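You operate a simulated robot arm through the tools that you are given. There is no shell and no other tool. Be economical: measure what you need, move in short steps, check, and stop when the job is done.

You are at the controls of a simulated robot arm. One attempt, no reset.

Task
Seat the red and blue watches in their matching cells and polish the red one's glass.
Fine: use the blue cloth pad and put it back; leave the third watch.

Only the result counts: the job must be done as asked and must still hold three seconds after the hand-in. Knocking over, shifting, dropping, spilling or breaking anything else fails it. Flat cloth is picked up by pressing the open fingertips on it (5 to 10 N) and closing them slowly along it; thin cloth reads only 2 to 8 mm in the jaws.

Robot
A 7-joint arm with a two-finger parallel gripper, fixed in place. Base frame: the origin is at the foot of the arm, x ahead of it, y to its left, z up; the work surface is at about z = 780. Lengths are in mm, angles in degrees, forces in N, time in s.
With the tool pointing down near the work surface it reaches from about 300 to 700 mm from the base axis. Its first joint turns from -66.0 to 66.0 degrees. Payload 1.57 kg.
The tool frame sits at the grasp point between the pads (the TCP): z along the fingers, y along the line on which they close. The tips reach 30 mm beyond it. The gripper opens to 110 mm. The fingers are 24 mm wide and 12 mm thick; the gripper's body (48 by 112 mm) begins 78 mm behind the TCP.
Orientation is told as [roll, pitch, yaw] about the base's x, y, z axes, in that order, counted from this pose: with the fingers straight down and closing along the base's y, the tool's x points along the base's -x, its y along +y and its z along -z.

Tools
- The arm moves only by the tool play_rows. Its argument "motion" is one flat list of numbers, 7 for each row, row after row: the closure in counts, from 0 (fully open) to 255 (shut), then the shift along the tool's x, y, z in mm, then the turn, a rotation vector about the tool's x, y, z in degrees. In form: [fingers, dx, dy, dz, rx, ry, rz, fingers, dx, dy, dz, rx, ry, rz, ...]. A call has 1 to 20 rows; each row shifts and turns the commanded pose from where the row before left it, along the tool's axes as they then stand. A row lasts 0.2 s, in which the tool goes at most 50 mm and 8.6 degrees; a call with a longer step from one row to the next is refused whole, and so is a gripper value outside its range. A pose out of reach is approached as far as the arm can. The call stops where the force on the tool passes 40 N (or 10 N more than at its start, if that is more) or the arm is blocked; 0.2 s more then pass. The fingers move at their own pace (about 108 mm/s each) and stop on an object; they squeeze with about 20 N. The grip force told is the motor's: it shows also when the fingers shut on nothing. Time passes only in rows, and 0.2 s behind the last, so rows that do not move let the fingers close. It gives the time, the measured TCP pose, the force on the tool (base axes), the opening and the grip force at its end, in the units of the frame above (readings bear some noise).
- Cameras (640 x 400 px; columns grow to the right, rows downward): "scene" is fixed at [166.6, -389.8, 1401.2]; the picture's right is [0.84, -0.54, 0.00], its down [-0.33, -0.51, -0.79] and it looks along [0.43, 0.67, -0.61] (base axes); focal length 337 px, centre (320, 200). "wrist" rides on the gripper at [-36, 0, -80] in the tool frame; the picture's right is [0.00, -1.00, 0.00], its down [0.97, 0.00, -0.24] and it looks along [0.24, 0.00, 0.97] (tool axes); focal length 218 px, centre (320, 200). There is no depth. A picture from a camera that has moved, and an enlarged one, comes with that camera's place and axes in the base frame and with its lens. The place of the scene camera against the robot may be out by one fixed shift of up to 12 mm in any direction.
- capture(camera): a new picture of that camera. The clock stands still meanwhile.
- enlarge(camera, box): a new picture of the part [left, top, right, bottom] of that camera's present view, enlarged. The clock stands still meanwhile.
- job_done(): hands the job in; it is judged then, once.

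Work in short steps. Places have to be worked out from the pictures, the camera data and where the tool is seen: move nearer, look again, correct. Check each grasp and each placing, and mend what went wrong. You have 120 turns and 64 pictures in all, those below and enlarged ones among them. Open the gripper and draw the arm clear of the work before you hand the job in, unless the task says otherwise; then end with one line.

The tools are called after "Call:" by a JSON object that holds its "name" and its "arguments". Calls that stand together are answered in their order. play_rows: Moves the arm, as the interface text tells. Its arguments: {"type":"object","properties":{"motion":{"type":"array","items":{"type":"number"}}},"required":["motion"]} The other tools are called the same way: capture (camera) takes a picture; enlarge (camera, box) takes an enlarged picture of a part of a camera's view; job_done () hands the job in.

At the start:

```text
time_s: 0.0
ee_pos: [369.6, 142.2, 1069.5]
tcp_rot: [0.0, 0.0, 0.1]
force: [0.2, 0.3, -0.1]
opening: 110.1
grip_force: 0.1
```

scene: 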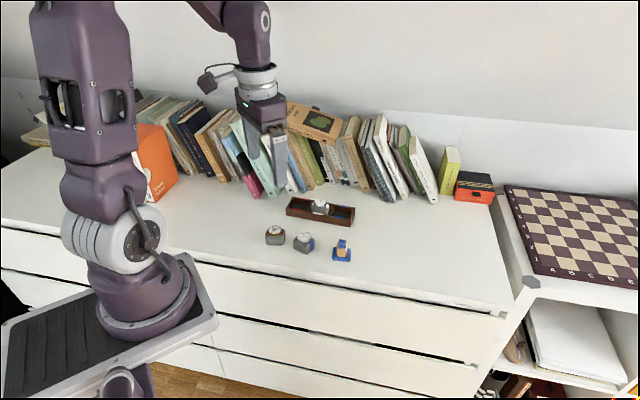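
wrist: 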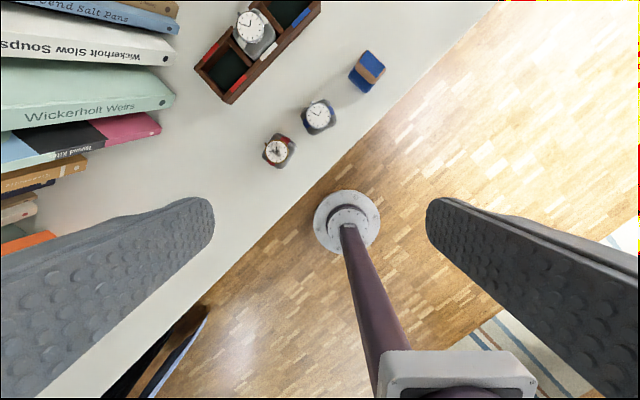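

I'll take closer looks at the work area before moving.

Call:
{"name": "enlarge", "arguments": {"camera": "scene", "box": [240, 180, 380, 270]}}

Call:
{"name": "enlarge", "arguments": {"camera": "wrist", "box": [180, 0, 420, 180]}}

```text
4.44 times, centred on (310, 225) of scene
camera zoom: at [166.6, -389.8, 1401.2], right [0.84, -0.54, 0.0], down [-0.33, -0.51, -0.79], along [0.43, 0.67, -0.61], focal length 1498 px, centre (364, 89)
```

zoom: 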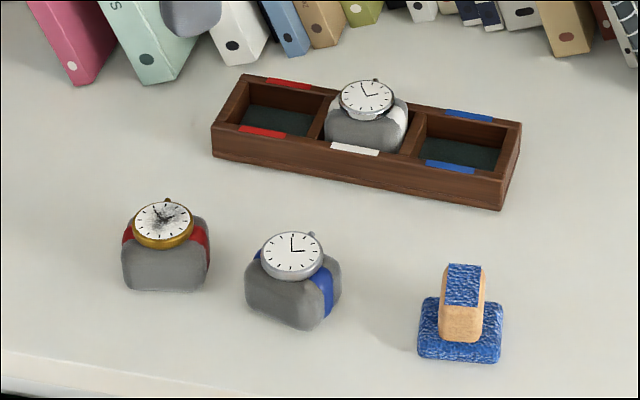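

```text
2.22 times, centred on (300, 90) of wrist
camera zoom: at [405.5, 143.3, 1149.6], right [0.0, -1.0, 0.0], down [-0.97, 0.0, 0.24], along [-0.24, 0.0, -0.97], focal length 485 px, centre (364, 444)
```

zoom: 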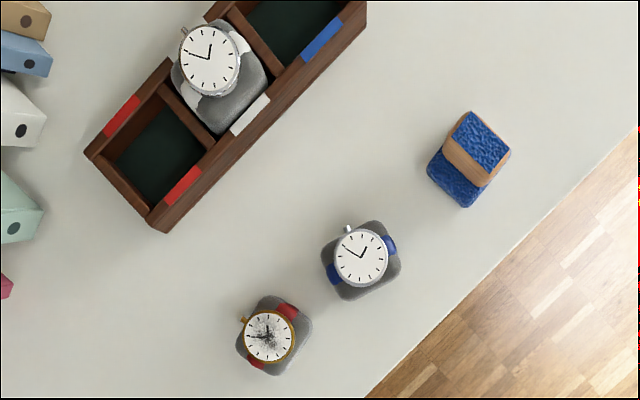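

Rough estimates from the wrist view: red watch about (399,203), blue (445,145), pad (507,76), red cell (515,279), blue cell (585,187). I'll go lower for a sharper look, moving dz 110 down and dx -30.

Call:
{"name": "play_rows", "arguments": {"motion": [0, -10, 0, 40, 0, 0, 0, 0, -10, 0, 40, 0, 0, 0, 0, -10, 0, 40, 0, 0, 0, 0, 0, 0, 0, 0, 0, 0]}}

Call:
{"name": "enlarge", "arguments": {"camera": "wrist", "box": [160, 0, 480, 200]}}

```text
time_s: 1.0
ee_pos: [398.6, 144.5, 947.9]
tcp_rot: [-0.1, 0.0, 0.0]
force: [-0.5, 0.4, -1.7]
opening: 110.0
grip_force: 0.2
```

```text
2.00 times, centred on (320, 100) of wrist
camera zoom: at [435.0, 144.3, 1027.7], right [0.0, -1.0, 0.0], down [-0.97, 0.0, 0.24], along [-0.24, 0.0, -0.97], focal length 436 px, centre (320, 400)
```

zoom: 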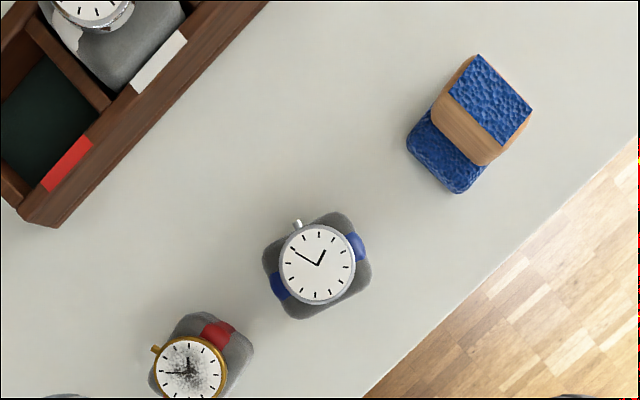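

Blue face is about z 815 near (447,145). I'll go nearer above it with the yaw unchanged to see cushion, strap and crown proportions.

Call:
{"name": "play_rows", "arguments": {"motion": [0, -10, 0, 20, 0, 0, 0, 0, -10, 0, 20, 0, 0, 0, 0, -10, 0, 20, 0, 0, 0, 0, 0, 0, 0, 0, 0, 0]}}

Call:
{"name": "capture", "arguments": {"camera": "wrist"}}

Call:
{"name": "enlarge", "arguments": {"camera": "scene", "box": [255, 215, 325, 260]}}

Call:
{"name": "enlarge", "arguments": {"camera": "scene", "box": [280, 190, 360, 240]}}

```text
time_s: 2.0
ee_pos: [429.9, 144.4, 887.9]
tcp_rot: [-0.1, 0.0, 0.1]
force: [-0.1, 0.0, 0.5]
opening: 110.1
grip_force: 0.1
```

```text
58 pictures are left
camera wrist: at [466.0, 143.9, 968.2], right [0.0, -1.0, 0.0], down [-0.97, 0.0, 0.24], along [-0.24, 0.0, -0.97], focal length 218 px, centre (320, 200)
```

wrist: 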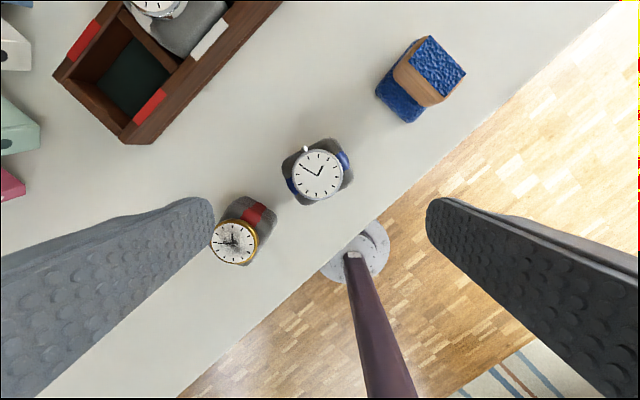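

```text
8.89 times, centred on (290, 238) of scene
camera zoom: at [166.6, -389.8, 1401.2], right [0.84, -0.54, 0.0], down [-0.33, -0.51, -0.79], along [0.43, 0.67, -0.61], focal length 2996 px, centre (587, -133)
```

zoom: 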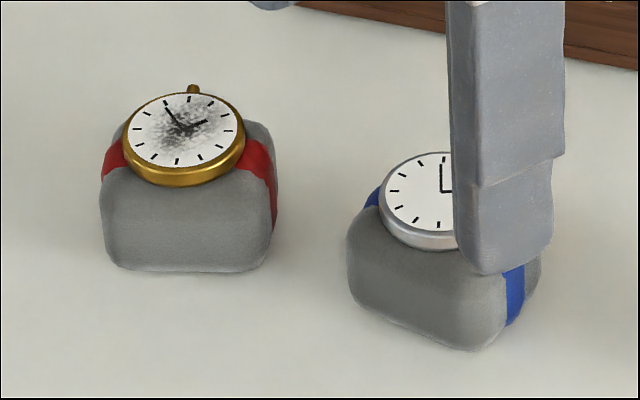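

```text
8.00 times, centred on (320, 215) of scene
camera zoom: at [166.6, -389.8, 1401.2], right [0.84, -0.54, 0.0], down [-0.33, -0.51, -0.79], along [0.43, 0.67, -0.61], focal length 2696 px, centre (320, 80)
```

zoom: 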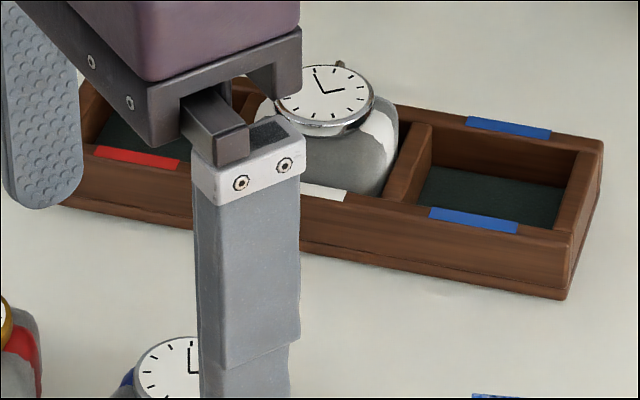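

I'll enlarge the nearly straight-down view of blue, plus the tray and the pad, to measure axes.

Call:
{"name": "enlarge", "arguments": {"camera": "wrist", "box": [264, 130, 376, 200]}}

Call:
{"name": "enlarge", "arguments": {"camera": "wrist", "box": [200, 180, 296, 280]}}

```text
5.71 times, centred on (320, 165) of wrist
camera zoom: at [466.0, 143.9, 968.2], right [0.0, -1.0, 0.0], down [-0.97, 0.0, 0.24], along [-0.24, 0.0, -0.97], focal length 1247 px, centre (320, 400)
```

zoom: 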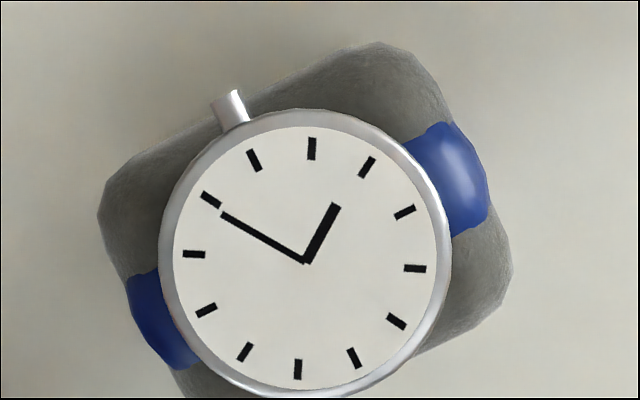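

```text
4.00 times, centred on (248, 230) of wrist
camera zoom: at [466.0, 143.9, 968.2], right [0.0, -1.0, 0.0], down [-0.97, 0.0, 0.24], along [-0.24, 0.0, -0.97], focal length 873 px, centre (608, 80)
```

zoom: 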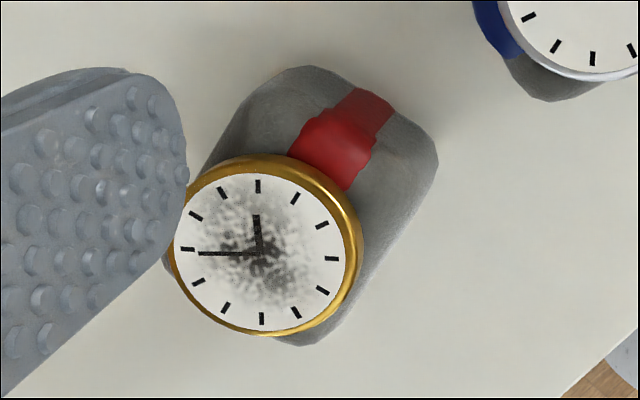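

Blue: face centre ≈ (447,145), z 821, crown axis ≈ 25° from +x; cushion ≈ 49 × 40 mm, crown stands ~3 mm past the cushion's side. Now I'll survey the tray from directly above.

Call:
{"name": "play_rows", "arguments": {"motion": [0, -10, 10, -30, 0, 0, 0, 0, -25, 26, -30, 0, 0, 0, 0, -25, 26, 0, 0, 0, 0, 0, -24, 27, 0, 0, 0, 0, 0, 0, 0, 0, 0, 0, 0]}}

Call:
{"name": "enlarge", "arguments": {"camera": "wrist", "box": [216, 90, 424, 220]}}

```text
time_s: 3.2
ee_pos: [515.0, 234.6, 948.1]
tcp_rot: [0.0, 0.0, 0.0]
force: [-0.3, -0.2, -0.7]
opening: 110.1
grip_force: 0.1
```

```text
3.08 times, centred on (320, 155) of wrist
camera zoom: at [550.1, 233.9, 1028.2], right [0.0, -1.0, 0.0], down [-0.97, 0.0, 0.24], along [-0.24, 0.0, -0.97], focal length 672 px, centre (320, 338)
```

zoom: 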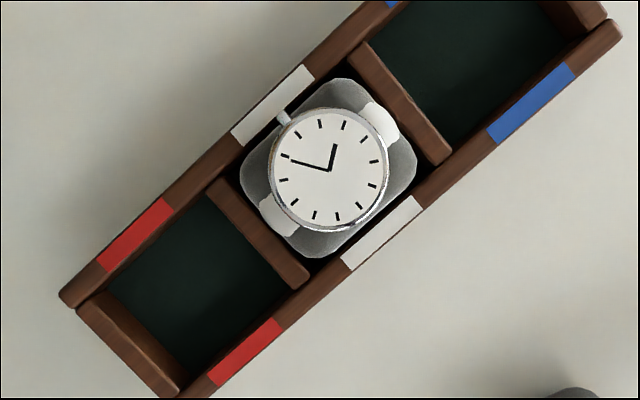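

Tray: rim ≈ z 810, axis −48.4°, cell pitch 60; white cell (550.6,231), so red cell ≈ (510.5,275.7) and blue ≈ (590.7,186.5). Plan: grip the round case diagonally to strap and crown, so the fingers stay over the rim. I'll go above blue and yaw −20°.

Call:
{"name": "play_rows", "arguments": {"motion": [0, 20, -30, 0, 0, 0, 0, 0, 24, -30, 0, 0, 0, 0, 0, 24, -29, 8, 0, 0, 0, 0, 0, 0, 20, 0, 0, 7, 0, 0, 0, 20, 0, 0, 7, 0, 0, 0, 0, 0, 0, 6, 0, 0, 0, 0, 0, 0, 0]}}

Call:
{"name": "capture", "arguments": {"camera": "wrist"}}

```text
time_s: 4.8
ee_pos: [444.6, 143.0, 899.8]
tcp_rot: [-0.1, -0.1, -20.0]
force: [-0.4, 0.0, 0.5]
opening: 110.0
grip_force: 0.1
```

```text
52 pictures are left
camera wrist: at [479.5, 130.9, 980.3], right [-0.34, -0.94, 0.0], down [-0.91, 0.33, 0.24], along [-0.23, 0.08, -0.97], focal length 218 px, centre (320, 200)
```

wrist: 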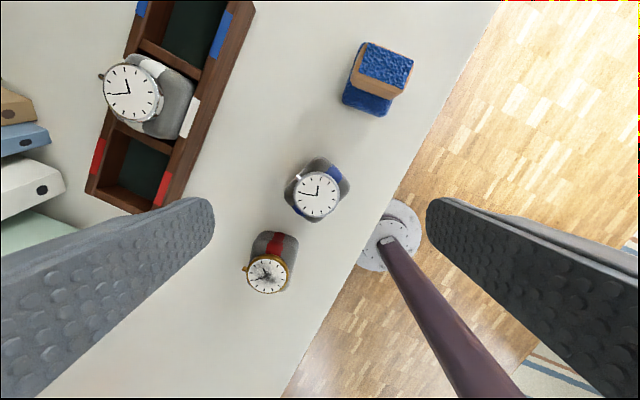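

The image agrees that blue is ~2.5 mm along tool +y and −1.4 mm in x. I'll centre, narrow the fingers to ~60 mm and descend to tips at z ≈ 822.

Call:
{"name": "play_rows", "arguments": {"motion": [116, -1.4, 2.5, 0, 0, 0, 0, 116, 0, 0, 15, 0, 0, 0, 116, 0, 0, 15, 0, 0, 0, 116, 0, 0, 10, 0, 0, 0, 116, 0, 0, 8, 0, 0, 0, 116, 0, 0, 0, 0, 0, 0]}}

Call:
{"name": "capture", "arguments": {"camera": "wrist"}}

Call:
{"name": "enlarge", "arguments": {"camera": "scene", "box": [265, 205, 335, 255]}}

```text
time_s: 6.2
ee_pos: [449.3, 145.0, 852.1]
tcp_rot: [-0.1, 0.0, -19.9]
force: [0.7, -0.2, 0.5]
opening: 60.1
grip_force: 0.1
```

```text
51 pictures are left
camera wrist: at [482.3, 132.4, 933.1], right [-0.34, -0.94, 0.0], down [-0.91, 0.33, 0.24], along [-0.23, 0.08, -0.97], focal length 218 px, centre (320, 200)
```

wrist: 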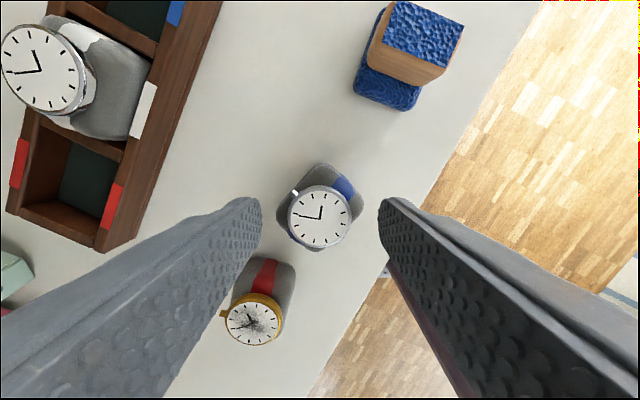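

```text
8.00 times, centred on (300, 230) of scene
camera zoom: at [166.6, -389.8, 1401.2], right [0.84, -0.54, 0.0], down [-0.33, -0.51, -0.79], along [0.43, 0.67, -0.61], focal length 2696 px, centre (480, -40)
```

zoom: 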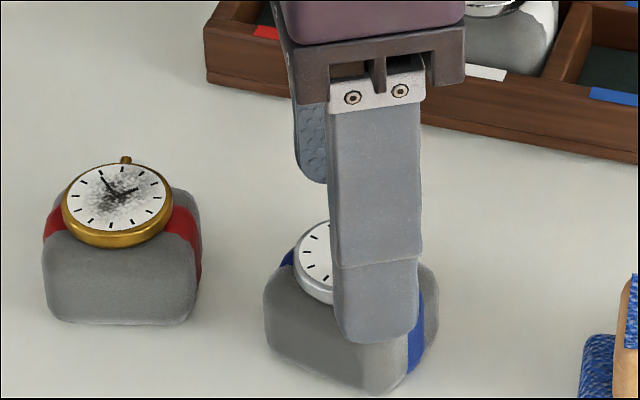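

Centred. I lower 7 mm in small steps with force watched.

Call:
{"name": "play_rows", "arguments": {"motion": [116, 0, 0, 4, 0, 0, 0, 116, 0, 0, 3, 0, 0, 0, 116, 0, 0, 0, 0, 0, 0]}}

Call:
{"name": "enlarge", "arguments": {"camera": "scene", "box": [265, 205, 335, 255]}}

Call:
{"name": "enlarge", "arguments": {"camera": "wrist", "box": [220, 150, 420, 275]}}

```text
time_s: 7.0
ee_pos: [449.3, 144.9, 845.7]
tcp_rot: [0.0, -0.1, -20.0]
force: [0.3, -0.4, 1.1]
opening: 60.1
grip_force: 0.0
```

```text
8.00 times, centred on (300, 230) of scene
camera zoom: at [166.6, -389.8, 1401.2], right [0.84, -0.54, 0.0], down [-0.33, -0.51, -0.79], along [0.43, 0.67, -0.61], focal length 2696 px, centre (480, -40)
```

zoom: 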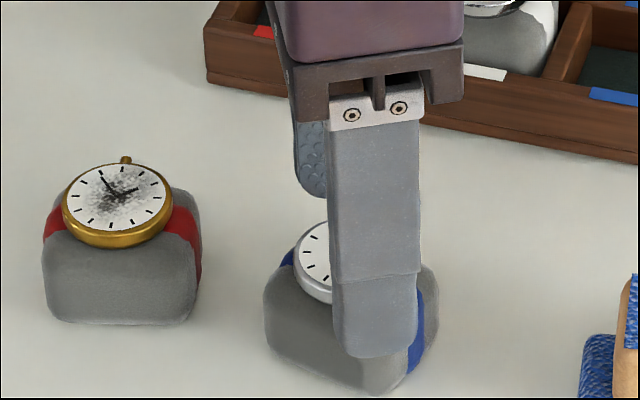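

```text
3.20 times, centred on (320, 212) of wrist
camera zoom: at [482.3, 133.2, 926.3], right [-0.34, -0.94, 0.0], down [-0.91, 0.33, 0.24], along [-0.23, 0.08, -0.97], focal length 698 px, centre (320, 160)
```

zoom: 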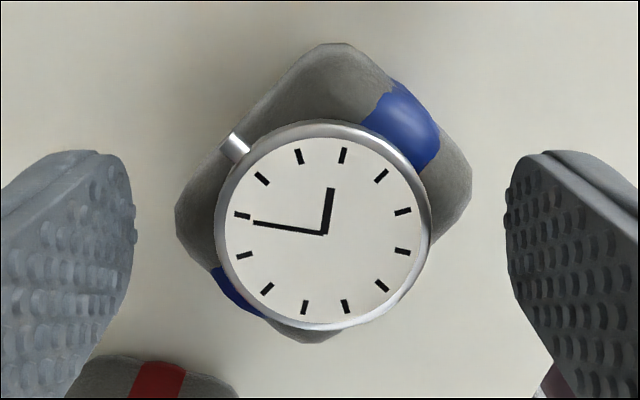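

Tips are just under the face level. I lower 2 mm more and close slowly.

Call:
{"name": "play_rows", "arguments": {"motion": [116, 0, 0, 2, 0, 0, 0, 130, 0, 0, 0, 0, 0, 0, 145, 0, 0, 0, 0, 0, 0, 155, 0, 0, 0, 0, 0, 0, 165, 0, 0, 0, 0, 0, 0, 175, 0, 0, 0, 0, 0, 0, 190, 0, 0, 0, 0, 0, 0, 220, 0, 0, 0, 0, 0, 0]}}

Call:
{"name": "enlarge", "arguments": {"camera": "scene", "box": [265, 205, 335, 255]}}

Call:
{"name": "enlarge", "arguments": {"camera": "wrist", "box": [220, 150, 420, 275]}}

```text
time_s: 8.8
ee_pos: [448.6, 146.3, 844.8]
tcp_rot: [0.0, 0.0, -19.9]
force: [-0.1, -1.1, 1.1]
opening: 33.2
grip_force: 20.3
```

```text
8.00 times, centred on (300, 230) of scene
camera zoom: at [166.6, -389.8, 1401.2], right [0.84, -0.54, 0.0], down [-0.33, -0.51, -0.79], along [0.43, 0.67, -0.61], focal length 2696 px, centre (480, -40)
```

zoom: 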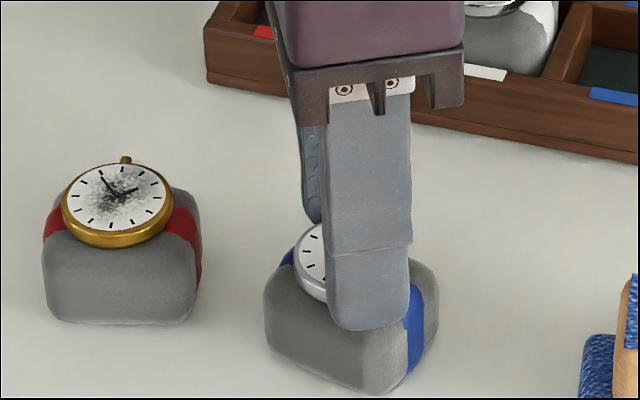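

```text
3.20 times, centred on (320, 212) of wrist
camera zoom: at [482.3, 133.0, 924.8], right [-0.34, -0.94, 0.0], down [-0.91, 0.33, 0.24], along [-0.23, 0.08, -0.97], focal length 698 px, centre (320, 160)
```

zoom: 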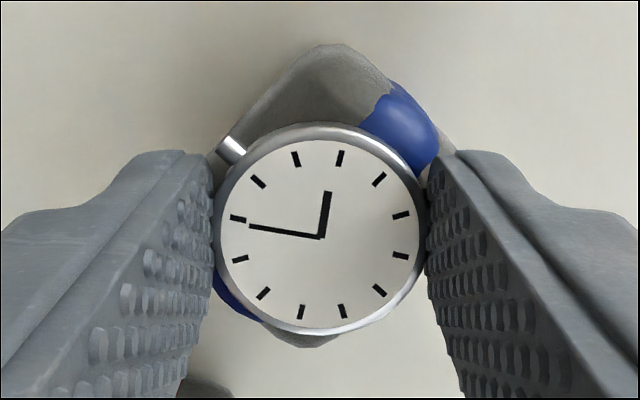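

Case is held at 33.2 mm, 20 N. I lift 20 mm gently and check.

Call:
{"name": "play_rows", "arguments": {"motion": [230, 0, 0, -2, 0, 0, 0, 230, 0, 0, -4, 0, 0, 0, 230, 0, 0, -6, 0, 0, 0, 230, 0, 0, -8, 0, 0, 0, 230, 0, 0, 0, 0, 0, 0]}}

Call:
{"name": "enlarge", "arguments": {"camera": "scene", "box": [265, 205, 335, 255]}}

```text
time_s: 10.0
ee_pos: [447.7, 146.0, 865.1]
tcp_rot: [0.0, 0.0, -20.0]
force: [0.1, -0.1, 0.4]
opening: 11.0
grip_force: 0.0
```

```text
8.00 times, centred on (300, 230) of scene
camera zoom: at [166.6, -389.8, 1401.2], right [0.84, -0.54, 0.0], down [-0.33, -0.51, -0.79], along [0.43, 0.67, -0.61], focal length 2696 px, centre (480, -40)
```

zoom: 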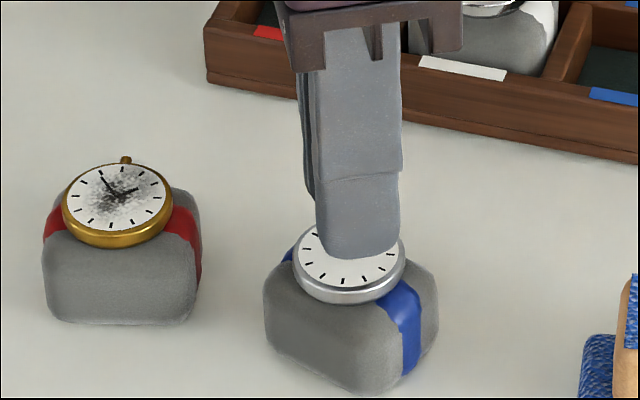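

The grip slipped off the bezel as it was too shallow; the watch stayed put. I'll open to 60, go back down and go deeper in small steps watching the force.

Call:
{"name": "play_rows", "arguments": {"motion": [116, 0, 0, 0, 0, 0, 0, 116, 0, 0, 0, 0, 0, 0, 116, 0, 0, 10, 0, 0, 0, 116, 0, 0, 10, 0, 0, 0, 116, 0, 0, 2, 0, 0, 0, 116, 0, 0, 1, 0, 0, 0, 116, 0, 0, 0, 0, 0, 0]}}

Call:
{"name": "enlarge", "arguments": {"camera": "wrist", "box": [220, 150, 420, 275]}}

```text
time_s: 11.3
ee_pos: [448.3, 145.6, 844.1]
tcp_rot: [0.0, 0.0, -19.9]
force: [-4.0, -1.5, 16.8]
opening: 59.8
grip_force: 0.1
stopped in row 6: the force on the tool passed its limit (the readings are from after the stop); the commanded pose is now the measured one
```

```text
3.20 times, centred on (320, 212) of wrist
camera zoom: at [481.4, 133.5, 923.6], right [-0.34, -0.94, 0.0], down [-0.91, 0.33, 0.24], along [-0.23, 0.08, -0.97], focal length 698 px, centre (320, 160)
```

zoom: 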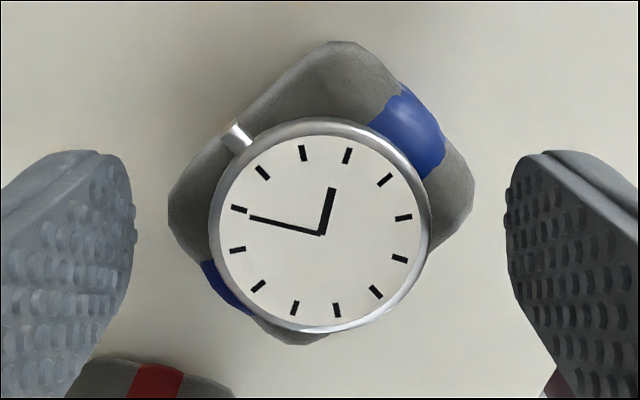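

The fingers meet the cushion's top corner at z ≈ 814, so the case gives only ~7 mm of grip, which is not enough. I'll switch to gripping the cushion across its 40 mm sides, offset along the strap to miss the crown: raise and turn to yaw −65°.

Call:
{"name": "play_rows", "arguments": {"motion": [116, 0, 0, -5, 0, 0, 0, 116, 0, 0, -15, 0, 0, 0, 116, 0, 0, -15, 0, 0, 0, 93, 0, 0, -5, 0, 0, 7.5, 93, 0, 0, 0, 0, 0, 7.5, 93, 0, 0, 0, 0, 0, 7.5, 93, 0, 0, 0, 0, 0, 7.5, 93, 0, 0, 0, 0, 0, 7.5, 93, 0, 0, 0, 0, 0, 7.5, 93, 0, 0, 0, 0, 0, 0]}}

Call:
{"name": "enlarge", "arguments": {"camera": "wrist", "box": [220, 130, 420, 255]}}

```text
time_s: 13.5
ee_pos: [448.5, 146.1, 884.3]
tcp_rot: [0.0, 0.0, -65.1]
force: [0.1, 0.3, 0.0]
opening: 70.1
grip_force: 0.0
```

```text
3.20 times, centred on (320, 192) of wrist
camera zoom: at [462.9, 113.6, 963.1], right [-0.91, -0.42, 0.0], down [-0.41, 0.88, 0.24], along [-0.1, 0.22, -0.97], focal length 698 px, centre (320, 224)
```

zoom: 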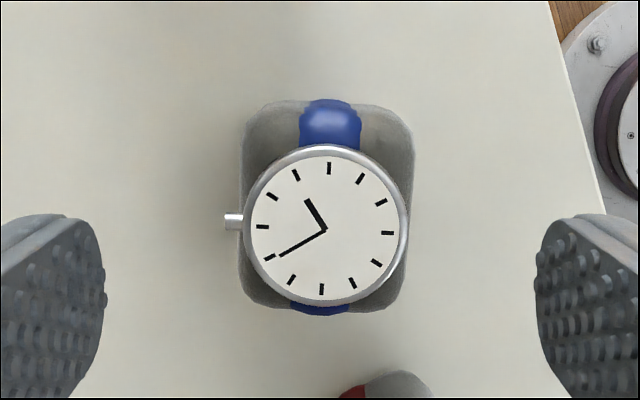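

Blue is cleanly aligned; it sits 1.4 mm toward −y and 2° rotated. I shift 17 mm along −x (to miss the crown) and descend to tips at z ≈ 800.

Call:
{"name": "play_rows", "arguments": {"motion": [93, 0, -1.4, 0, 0, 0, 2, 93, -17, 0, 0, 0, 0, 0, 93, 0, 0, 20, 0, 0, 0, 93, 0, 0, 20, 0, 0, 0, 93, 0, 0, 9, 0, 0, 0, 93, 0, 0, 5, 0, 0, 0, 93, 0, 0, 0, 0, 0, 0]}}

Call:
{"name": "enlarge", "arguments": {"camera": "wrist", "box": [200, 180, 440, 330]}}

```text
time_s: 15.1
ee_pos: [453.4, 129.1, 830.6]
tcp_rot: [0.1, -0.1, -67.1]
force: [-0.4, -0.2, -0.4]
opening: 69.9
grip_force: 0.1
```

```text
2.67 times, centred on (320, 255) of wrist
camera zoom: at [466.5, 95.9, 909.4], right [-0.92, -0.39, 0.0], down [-0.38, 0.89, 0.24], along [-0.09, 0.22, -0.97], focal length 582 px, centre (320, 53)
```

zoom: 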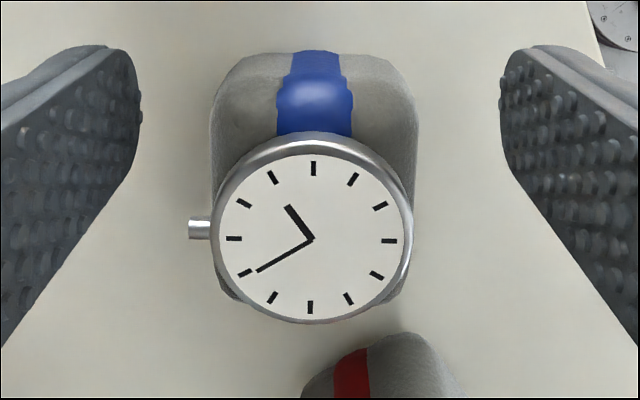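

The crown clears the finger's edge. I close slowly on the cushion.

Call:
{"name": "play_rows", "arguments": {"motion": [110, 0, 0, 0, 0, 0, 0, 125, 0, 0, 0, 0, 0, 0, 140, 0, 0, 0, 0, 0, 0, 150, 0, 0, 0, 0, 0, 0, 158, 0, 0, 0, 0, 0, 0, 166, 0, 0, 0, 0, 0, 0, 180, 0, 0, 0, 0, 0, 0, 220, 0, 0, 0, 0, 0, 0, 220, 0, 0, -1, 0, 0, 0, 220, 0, 0, -2, 0, 0, 0, 220, 0, 0, -2, 0, 0, 0, 220, 0, 0, 0, 0, 0, 0]}}

Call:
{"name": "enlarge", "arguments": {"camera": "wrist", "box": [200, 180, 440, 330]}}

Call:
{"name": "enlarge", "arguments": {"camera": "scene", "box": [265, 205, 335, 255]}}

```text
time_s: 17.7
ee_pos: [453.2, 128.5, 834.9]
tcp_rot: [0.1, -0.1, -67.1]
force: [-0.3, 0.0, -0.8]
opening: 39.5
grip_force: 19.6
```

```text
2.67 times, centred on (320, 255) of wrist
camera zoom: at [467.1, 95.3, 914.2], right [-0.92, -0.39, 0.0], down [-0.38, 0.89, 0.24], along [-0.09, 0.22, -0.97], focal length 582 px, centre (320, 53)
```

zoom: 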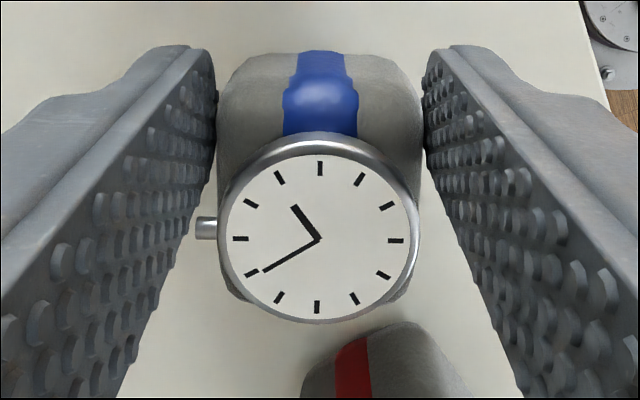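

```text
8.00 times, centred on (300, 230) of scene
camera zoom: at [166.6, -389.8, 1401.2], right [0.84, -0.54, 0.0], down [-0.33, -0.51, -0.79], along [0.43, 0.67, -0.61], focal length 2696 px, centre (480, -40)
```

zoom: 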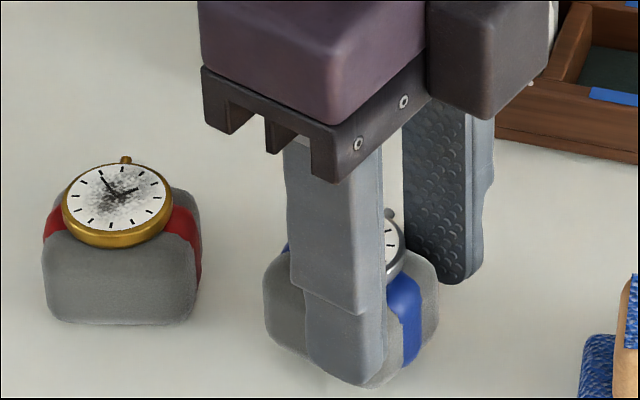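

Held at 39.5 mm and lifted level. I lift 45 mm more, then carry it above the blue cell and turn to yaw −48.4°.

Call:
{"name": "play_rows", "arguments": {"motion": [220, 0, 0, -10, 0, 0, 0, 220, 0, 0, -15, 0, 0, 0, 220, 0, 0, -15, 0, 0, 0, 220, 0, 0, -5, 0, 0, 0, 220, -1, 9, 0, 0, 0, 0, 220, -2, 19, 0, 0, 0, 0, 220, -2.5, 23, 0, 0, 0, 0, 220, -2.5, 24, 0, 0, 0, 0, 220, -2.5, 24, 0, 0, 0, 0, 220, -2.5, 24, 0, 0, 0, 0, 220, -2, 20, 0, 0, 0, 0, 220, -1.2, 11.7, 0, 0, 0, 0, 220, 0, 0, 0, 0, 0, -4, 220, 0, 0, 0, 0, 0, -5, 220, 0, 0, 0, 0, 0, -5, 220, 0, 0, 0, 0, 0, -4.7, 220, 0, 0, 0, 0, 0, 0]}}

Call:
{"name": "capture", "arguments": {"camera": "wrist"}}

Call:
{"name": "enlarge", "arguments": {"camera": "scene", "box": [280, 170, 380, 235]}}

```text
time_s: 21.3
ee_pos: [603.4, 175.4, 880.1]
tcp_rot: [0.1, 0.0, -48.2]
force: [0.5, -0.6, -1.0]
opening: 39.6
grip_force: 20.5
```

```text
39 pictures are left
camera wrist: at [626.6, 147.8, 959.8], right [-0.75, -0.67, 0.0], down [-0.65, 0.72, 0.24], along [-0.16, 0.18, -0.97], focal length 218 px, centre (320, 200)
```

wrist: 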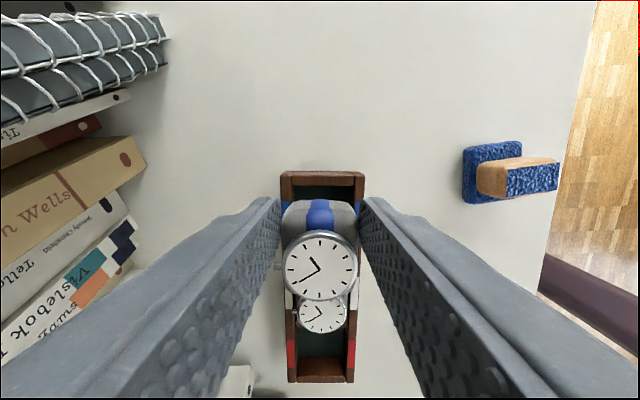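

```text
6.15 times, centred on (330, 202) of scene
camera zoom: at [166.7, -389.8, 1401.2], right [0.84, -0.54, 0.0], down [-0.33, -0.51, -0.79], along [0.43, 0.67, -0.61], focal length 2074 px, centre (258, 185)
```

zoom: 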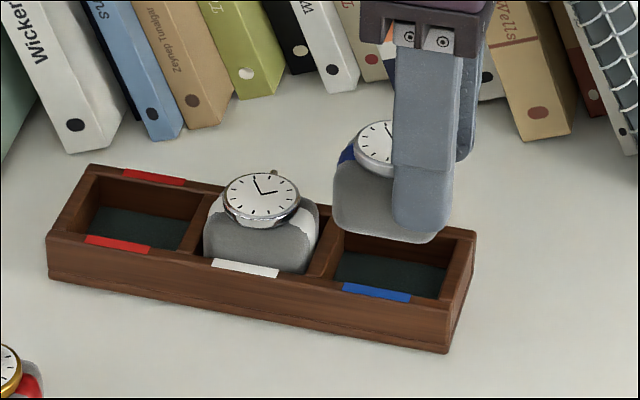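

Tray and watch look parallel. I enlarge the wrist view to fine-check the lateral and end alignment.

Call:
{"name": "enlarge", "arguments": {"camera": "wrist", "box": [260, 155, 380, 255]}}

```text
4.00 times, centred on (320, 205) of wrist
camera zoom: at [626.6, 147.8, 959.8], right [-0.75, -0.67, 0.0], down [-0.65, 0.72, 0.24], along [-0.16, 0.18, -0.97], focal length 873 px, centre (320, 180)
```

zoom: 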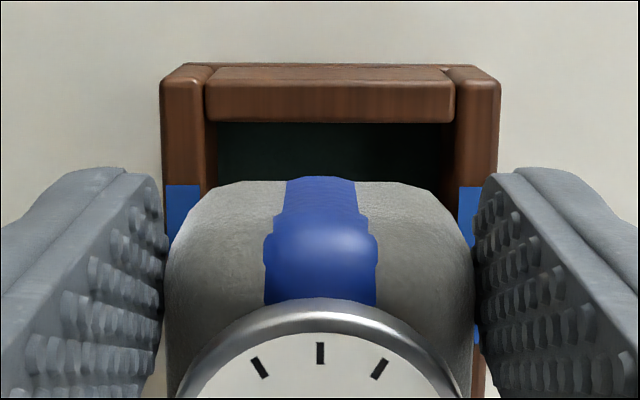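

Watch is 2 mm to tool +y of the cell's centre line; the other axis is within 0.5 mm. I shift −2 mm and lower to just above the rim in slow steps.

Call:
{"name": "play_rows", "arguments": {"motion": [220, 0, -2, 0, 0, 0, 0, 220, 0, 0, 8, 0, 0, 0, 220, 0, 0, 8, 0, 0, 0, 220, 0, 0, 5, 0, 0, 0, 220, 0, 0, 3, 0, 0, 0, 220, 0, 0, 3, 0, 0, 0, 220, 0, 0, 3, 0, 0, 0, 220, 0, 0, 3, 0, 0, 0, 220, 0, 0, 2, 0, 0, 0, 220, 0, 0, 2, 0, 0, 0, 220, 0, 0, 0, 0, 0, 0]}}

Call:
{"name": "enlarge", "arguments": {"camera": "scene", "box": [280, 170, 380, 235]}}

```text
time_s: 23.7
ee_pos: [602.1, 173.3, 842.4]
tcp_rot: [0.2, 0.0, -48.2]
force: [0.2, -0.2, -0.3]
opening: 39.6
grip_force: 20.0
```

```text
6.15 times, centred on (330, 202) of scene
camera zoom: at [166.7, -389.8, 1401.2], right [0.84, -0.54, 0.0], down [-0.33, -0.51, -0.79], along [0.43, 0.67, -0.61], focal length 2074 px, centre (258, 185)
```

zoom: 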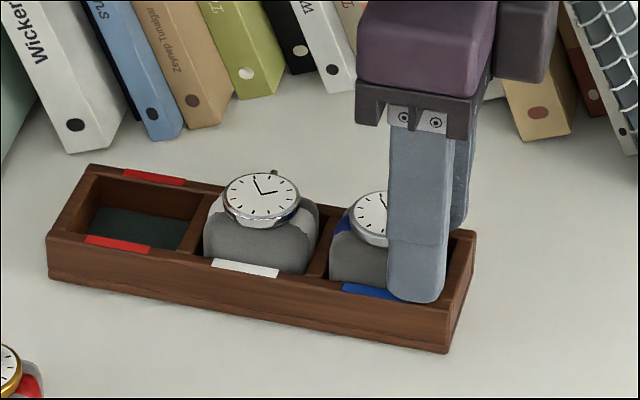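

It's in the cell with no contact force. I lower 1.5 mm more and open a little to let it settle.

Call:
{"name": "play_rows", "arguments": {"motion": [220, 0, 0, 1, 0, 0, 0, 220, 0, 0, 0.5, 0, 0, 0, 220, 0, 0, 0, 0, 0, 0, 158, 0, 0, 0, 0, 0, 0, 150, 0, 0, 0, 0, 0, 0, 140, 0, 0, 0, 0, 0, 0, 130, 0, 0, 0, 0, 0, 0]}}

Call:
{"name": "enlarge", "arguments": {"camera": "scene", "box": [280, 170, 380, 235]}}

```text
time_s: 25.3
ee_pos: [600.6, 174.3, 840.0]
tcp_rot: [0.1, 0.0, -48.2]
force: [0.4, -0.8, 0.3]
opening: 53.7
grip_force: 0.0
```

```text
6.15 times, centred on (330, 202) of scene
camera zoom: at [166.6, -389.8, 1401.2], right [0.84, -0.54, 0.0], down [-0.33, -0.51, -0.79], along [0.43, 0.67, -0.61], focal length 2074 px, centre (258, 185)
```

zoom: 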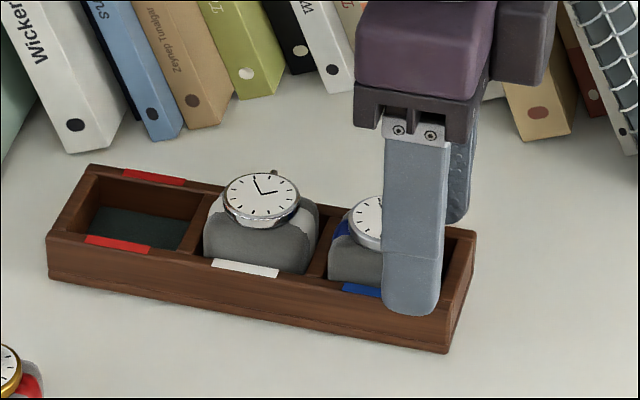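

Released. I raise clear and travel to above the red watch, turning to yaw ≈ −33.5°.

Call:
{"name": "play_rows", "arguments": {"motion": [130, 0, 0, -10, 0, 0, 0, 93, 0, 0, -25, 0, 0, 0, 93, 0, 0, -25, 0, 0, 0, 93, 26, -21.8, 0, 0, 0, 0, 93, 26, -21.8, 0, 0, 0, 0, 93, 26, -21.8, 0, 0, 0, 0, 93, 26, -21.8, 0, 0, 0, 0, 93, 26, -21.8, 0, 0, 0, 0, 93, 26, -22, 0, 0, 0, 0, 93, 0, 0, 5, 0, 0, -7.3, 93, 0, 0, 5, 0, 0, -7.3, 93, 0, 0, 0, 0, 0, 0]}}

Call:
{"name": "enlarge", "arguments": {"camera": "wrist", "box": [220, 130, 420, 255]}}

Call:
{"name": "enlarge", "arguments": {"camera": "scene", "box": [280, 170, 380, 235]}}

```text
time_s: 27.9
ee_pos: [399.2, 203.1, 891.4]
tcp_rot: [0.1, 0.1, -33.6]
force: [-0.6, 0.5, -0.5]
opening: 69.9
grip_force: 0.1
```

```text
3.20 times, centred on (320, 192) of wrist
camera zoom: at [429.0, 183.1, 970.8], right [-0.55, -0.83, 0.0], down [-0.81, 0.54, 0.24], along [-0.2, 0.13, -0.97], focal length 698 px, centre (320, 224)
```

zoom: 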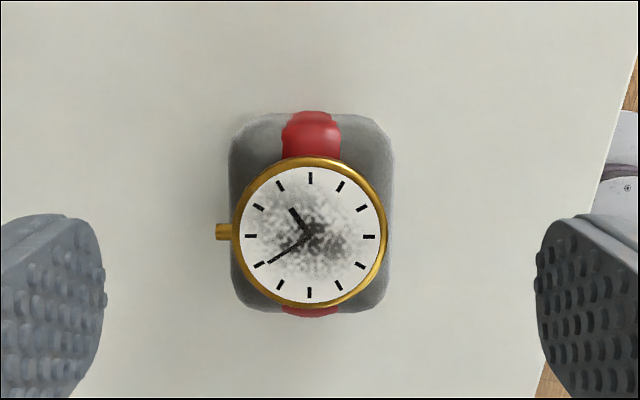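

```text
6.15 times, centred on (330, 202) of scene
camera zoom: at [166.6, -389.8, 1401.2], right [0.84, -0.54, 0.0], down [-0.33, -0.51, -0.79], along [0.43, 0.67, -0.61], focal length 2074 px, centre (258, 185)
```

zoom: 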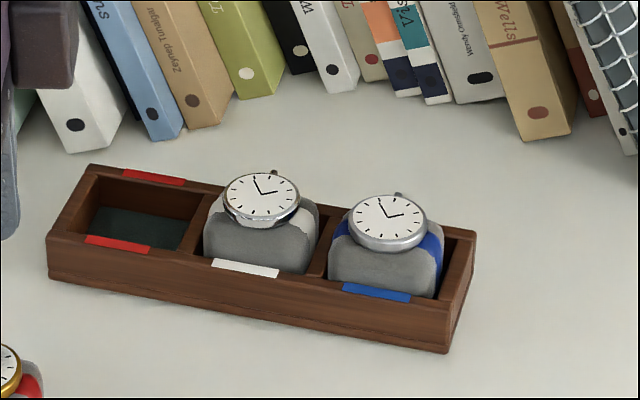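

Blue is seated like the white one. Red is aligned in yaw, needing +2.2 mm y and +2.9 mm x; I offset +17 mm in x to miss the crown (outer side of its cell), and descend.

Call:
{"name": "play_rows", "arguments": {"motion": [93, 10, 2.2, 0, 0, 0, 0, 93, 9.9, 0, 0, 0, 0, 0, 93, 0, 0, 20, 0, 0, 0, 93, 0, 0, 20, 0, 0, 0, 93, 0, 0, 15, 0, 0, 0, 93, 0, 0, 6, 0, 0, 0, 93, 0, 0, 0, 0, 0, 0]}}

Call:
{"name": "enlarge", "arguments": {"camera": "wrist", "box": [200, 130, 440, 280]}}

```text
time_s: 29.5
ee_pos: [385.0, 217.0, 829.1]
tcp_rot: [0.2, 0.0, -33.7]
force: [0.5, 1.1, -0.6]
opening: 69.8
grip_force: 0.0
```

```text
2.67 times, centred on (320, 205) of wrist
camera zoom: at [414.2, 196.0, 909.3], right [-0.55, -0.83, 0.0], down [-0.81, 0.54, 0.24], along [-0.2, 0.13, -0.97], focal length 582 px, centre (320, 187)
```

zoom: 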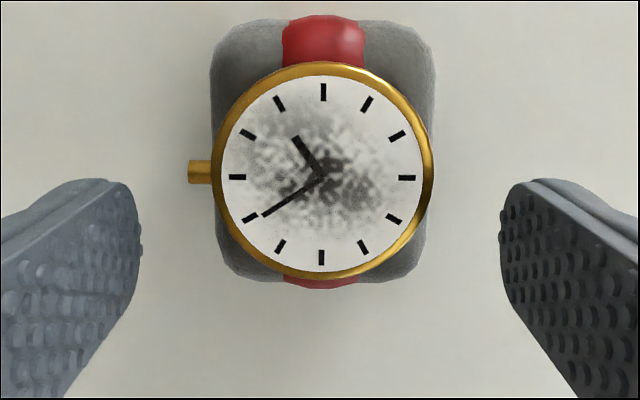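

Crown is just clear of the finger. Shift 0.7 mm more and close, then lift 5 mm.

Call:
{"name": "play_rows", "arguments": {"motion": [110, 0.7, 0, 0, 0, 0, 0, 125, 0, 0, 0, 0, 0, 0, 140, 0, 0, 0, 0, 0, 0, 150, 0, 0, 0, 0, 0, 0, 158, 0, 0, 0, 0, 0, 0, 166, 0, 0, 0, 0, 0, 0, 180, 0, 0, 0, 0, 0, 0, 220, 0, 0, 0, 0, 0, 0, 220, 0, 0, -1, 0, 0, 0, 220, 0, 0, -2, 0, 0, 0, 220, 0, 0, -2, 0, 0, 0, 220, 0, 0, 0, 0, 0, 0]}}

Call:
{"name": "enlarge", "arguments": {"camera": "wrist", "box": [200, 130, 440, 280]}}

```text
time_s: 32.1
ee_pos: [383.3, 217.3, 835.6]
tcp_rot: [0.1, 0.0, -33.7]
force: [-0.8, -0.2, -0.2]
opening: 39.5
grip_force: 20.2
```

```text
2.67 times, centred on (320, 205) of wrist
camera zoom: at [413.1, 196.3, 915.0], right [-0.55, -0.83, 0.0], down [-0.81, 0.54, 0.24], along [-0.2, 0.13, -0.97], focal length 582 px, centre (320, 187)
```

zoom: 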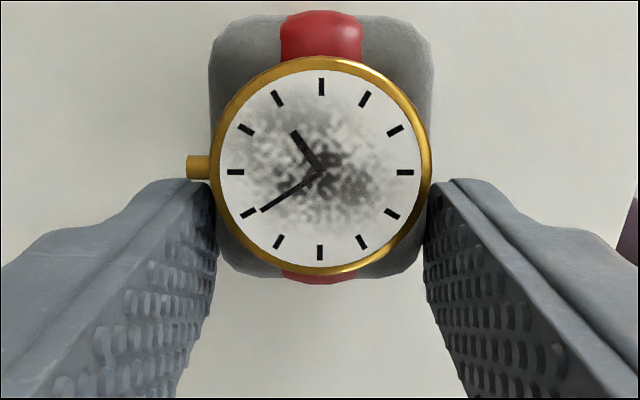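

Red held at 39.5 mm. I lift and carry it over the red cell with yaw −48.4°.

Call:
{"name": "play_rows", "arguments": {"motion": [220, 0, 0, -10, 0, 0, 0, 220, 0, 0, -15, 0, 0, 0, 220, 0, 0, -15, 0, 0, 0, 220, 0, 0, -5, 0, 0, 0, 220, -4, 9, 0, 0, 0, 0, 220, -8, 17.6, 0, 0, 0, 0, 220, -9, 20, 0, 0, 0, 0, 220, -9, 20, 0, 0, 0, 0, 220, -9, 20, 0, 0, 0, 0, 220, -8, 18, 0, 0, 0, 0, 220, -8.4, 18.5, 0, 0, 0, 0, 220, 0, 0, 0, 0, 0, 4, 220, 0, 0, 0, 0, 0, 5, 220, 0, 0, 0, 0, 0, 4, 220, 0, 0, 0, 0, 0, 1.7, 220, 0, 0, 0, 0, 0, 0]}}

Call:
{"name": "capture", "arguments": {"camera": "wrist"}}

Call:
{"name": "enlarge", "arguments": {"camera": "wrist", "box": [240, 90, 400, 215]}}

Call:
{"name": "enlarge", "arguments": {"camera": "scene", "box": [260, 160, 370, 235]}}

```text
time_s: 35.5
ee_pos: [498.1, 288.9, 880.3]
tcp_rot: [0.1, 0.0, -48.4]
force: [-0.1, -0.5, -0.8]
opening: 39.5
grip_force: 19.9
```

```text
30 pictures are left
camera wrist: at [521.1, 261.1, 960.0], right [-0.75, -0.66, 0.0], down [-0.64, 0.73, 0.24], along [-0.16, 0.18, -0.97], focal length 218 px, centre (320, 200)
```

wrist: 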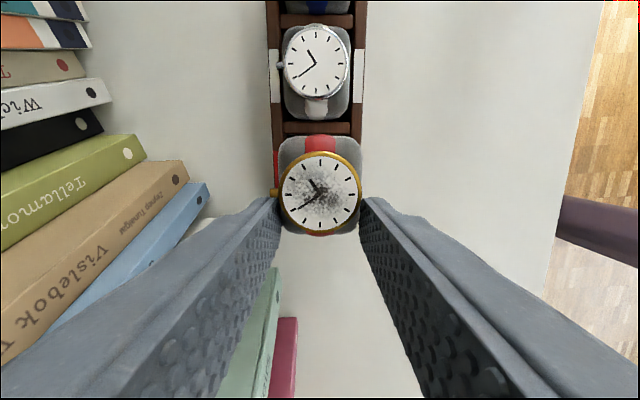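

```text
3.20 times, centred on (320, 152) of wrist
camera zoom: at [521.1, 261.1, 960.0], right [-0.75, -0.66, 0.0], down [-0.64, 0.73, 0.24], along [-0.16, 0.18, -0.97], focal length 698 px, centre (320, 352)
```

zoom: 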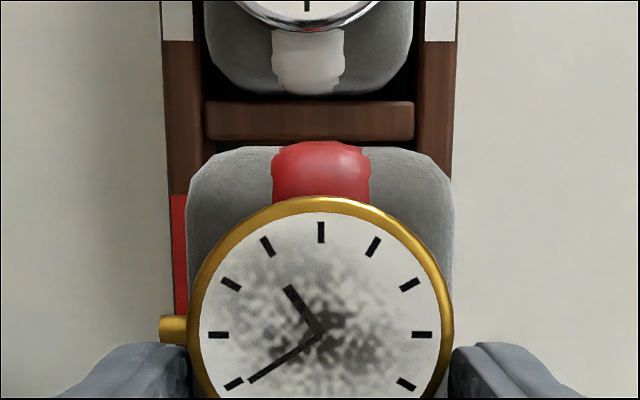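

```text
5.33 times, centred on (315, 198) of scene
camera zoom: at [166.6, -389.8, 1401.2], right [0.84, -0.54, 0.0], down [-0.33, -0.51, -0.79], along [0.43, 0.67, -0.61], focal length 1797 px, centre (347, 213)
```

zoom: 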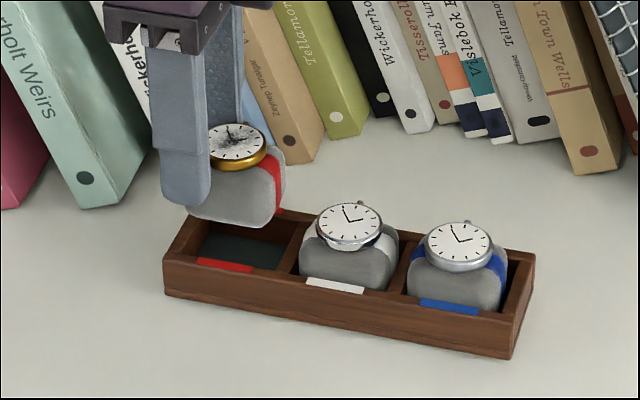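

Tray centre line is 2 mm toward tool +y from the watch; lengthwise is centred. I shift +2 and lower slowly to above the rim.

Call:
{"name": "play_rows", "arguments": {"motion": [220, 0, 2, 0, 0, 0, 0, 220, 0, 0, 8, 0, 0, 0, 220, 0, 0, 8, 0, 0, 0, 220, 0, 0, 5, 0, 0, 0, 220, 0, 0, 3, 0, 0, 0, 220, 0, 0, 3, 0, 0, 0, 220, 0, 0, 3, 0, 0, 0, 220, 0, 0, 3, 0, 0, 0, 220, 0, 0, 2, 0, 0, 0, 220, 0, 0, 2, 0, 0, 0, 220, 0, 0, 1, 0, 0, 0, 220, 0, 0, 0, 0, 0, 0]}}

Call:
{"name": "enlarge", "arguments": {"camera": "scene", "box": [260, 160, 370, 235]}}

```text
time_s: 38.1
ee_pos: [500.1, 289.9, 842.7]
tcp_rot: [0.0, -0.1, -48.4]
force: [0.4, 0.3, -0.3]
opening: 39.6
grip_force: 19.9
```

```text
5.33 times, centred on (315, 198) of scene
camera zoom: at [166.6, -389.8, 1401.2], right [0.84, -0.54, 0.0], down [-0.33, -0.51, -0.79], along [0.43, 0.67, -0.61], focal length 1797 px, centre (347, 213)
```

zoom: 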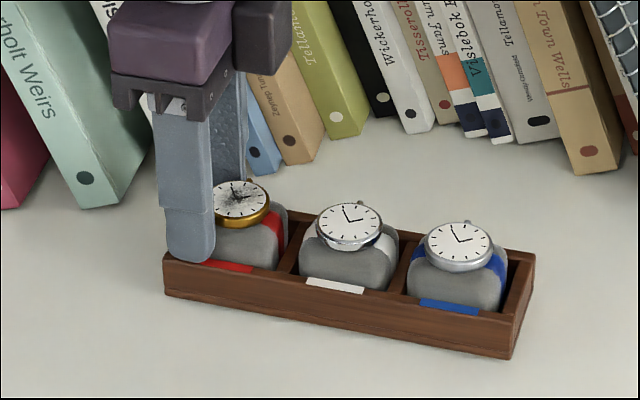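

It has entered the cell without force. Lower 1 mm more and release.

Call:
{"name": "play_rows", "arguments": {"motion": [220, 0, 0, 1, 0, 0, 0, 220, 0, 0, 0, 0, 0, 0, 158, 0, 0, 0, 0, 0, 0, 150, 0, 0, 0, 0, 0, 0, 140, 0, 0, 0, 0, 0, 0, 130, 0, 0, 0, 0, 0, 0, 130, 0, 0, -10, 0, 0, 0, 130, 0, 0, -25, 0, 0, 0, 130, 0, 0, -25, 0, 0, 0, 93, 0, 0, -20, 0, 0, 0, 93, 0, 0, 0, 0, 0, 0]}}

Call:
{"name": "enlarge", "arguments": {"camera": "scene", "box": [260, 160, 370, 235]}}

Call:
{"name": "enlarge", "arguments": {"camera": "scene", "box": [320, 230, 364, 268]}}

```text
time_s: 40.5
ee_pos: [497.4, 289.7, 923.2]
tcp_rot: [0.1, -0.1, -48.3]
force: [-0.2, 0.0, -1.1]
opening: 69.4
grip_force: 0.0
```

```text
5.33 times, centred on (315, 198) of scene
camera zoom: at [166.6, -389.8, 1401.2], right [0.84, -0.54, 0.0], down [-0.33, -0.51, -0.79], along [0.43, 0.67, -0.61], focal length 1797 px, centre (347, 213)
```

zoom: 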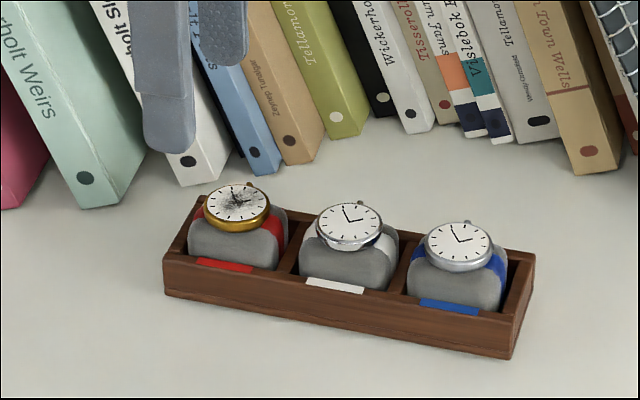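

```text
10.53 times, centred on (342, 249) of scene
camera zoom: at [166.6, -389.8, 1401.2], right [0.84, -0.54, 0.0], down [-0.33, -0.51, -0.79], along [0.43, 0.67, -0.61], focal length 3547 px, centre (88, -316)
```

zoom: 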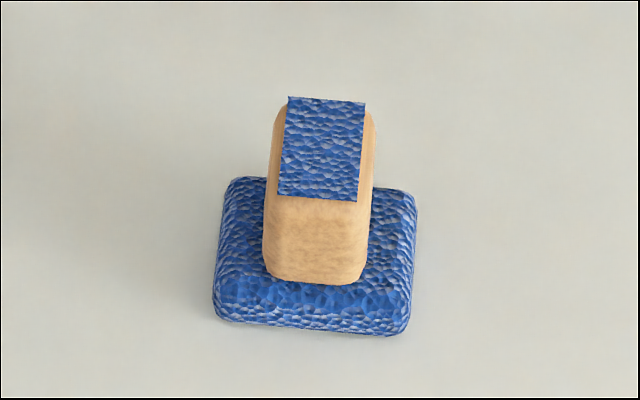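

All three are seated alike. Next the pad: blue base with a wooden handle near (507,76), its faces nearly at my current yaw. I move above it to look.

Call:
{"name": "play_rows", "arguments": {"motion": [93, -12, -10, 0, 0, 0, 0, 93, -25, -20, 0, 0, 0, 0, 93, -26, -21, 0, 0, 0, 0, 93, -26, -21, 0, 0, 0, 0, 93, -26, -21, 0, 0, 0, 0, 93, -26, -21, 0, 0, 0, 0, 93, -25, -21, 0, 0, 0, 0, 93, 0, 0, 0, 0, 0, 0]}}

Call:
{"name": "enlarge", "arguments": {"camera": "wrist", "box": [220, 110, 420, 235]}}

```text
time_s: 42.3
ee_pos: [507.9, 75.2, 919.0]
tcp_rot: [0.1, 0.0, -48.4]
force: [0.2, -0.2, 0.3]
opening: 69.8
grip_force: 0.0
```

```text
3.20 times, centred on (320, 172) of wrist
camera zoom: at [530.9, 47.6, 999.6], right [-0.75, -0.66, 0.0], down [-0.65, 0.73, 0.24], along [-0.16, 0.18, -0.97], focal length 698 px, centre (320, 288)
```

zoom: 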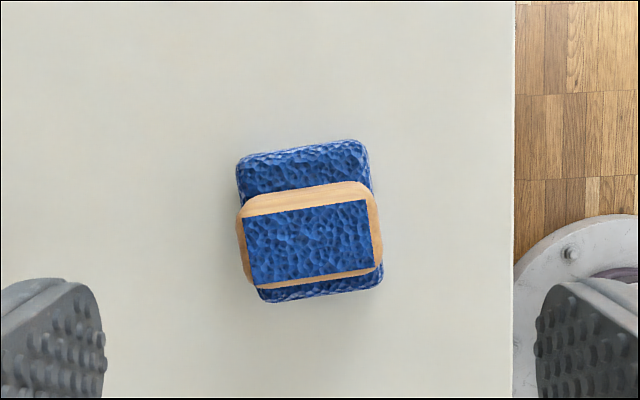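

Pad is turned 8° relative to the tool, offset about (−4.6, +2.5) mm in tool axes; handle top ≈ z 826. I correct and lower to check.

Call:
{"name": "play_rows", "arguments": {"motion": [93, -4.6, 2.5, 0, 0, 0, 0, 93, 0, 0, 15, 0, 0, -8, 93, 0, 0, 25, 0, 0, 0, 93, 0, 0, 0, 0, 0, 0]}}

Call:
{"name": "enlarge", "arguments": {"camera": "wrist", "box": [220, 130, 420, 255]}}

```text
time_s: 43.3
ee_pos: [513.5, 75.4, 881.4]
tcp_rot: [0.2, 0.1, -40.4]
force: [0.1, 0.5, -0.5]
opening: 70.1
grip_force: 0.0
```

```text
3.20 times, centred on (320, 192) of wrist
camera zoom: at [540.1, 51.0, 961.2], right [-0.65, -0.76, 0.0], down [-0.74, 0.63, 0.24], along [-0.18, 0.16, -0.97], focal length 698 px, centre (320, 224)
```

zoom: 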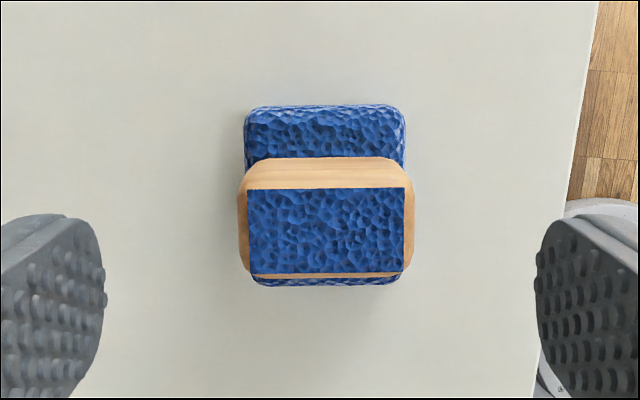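

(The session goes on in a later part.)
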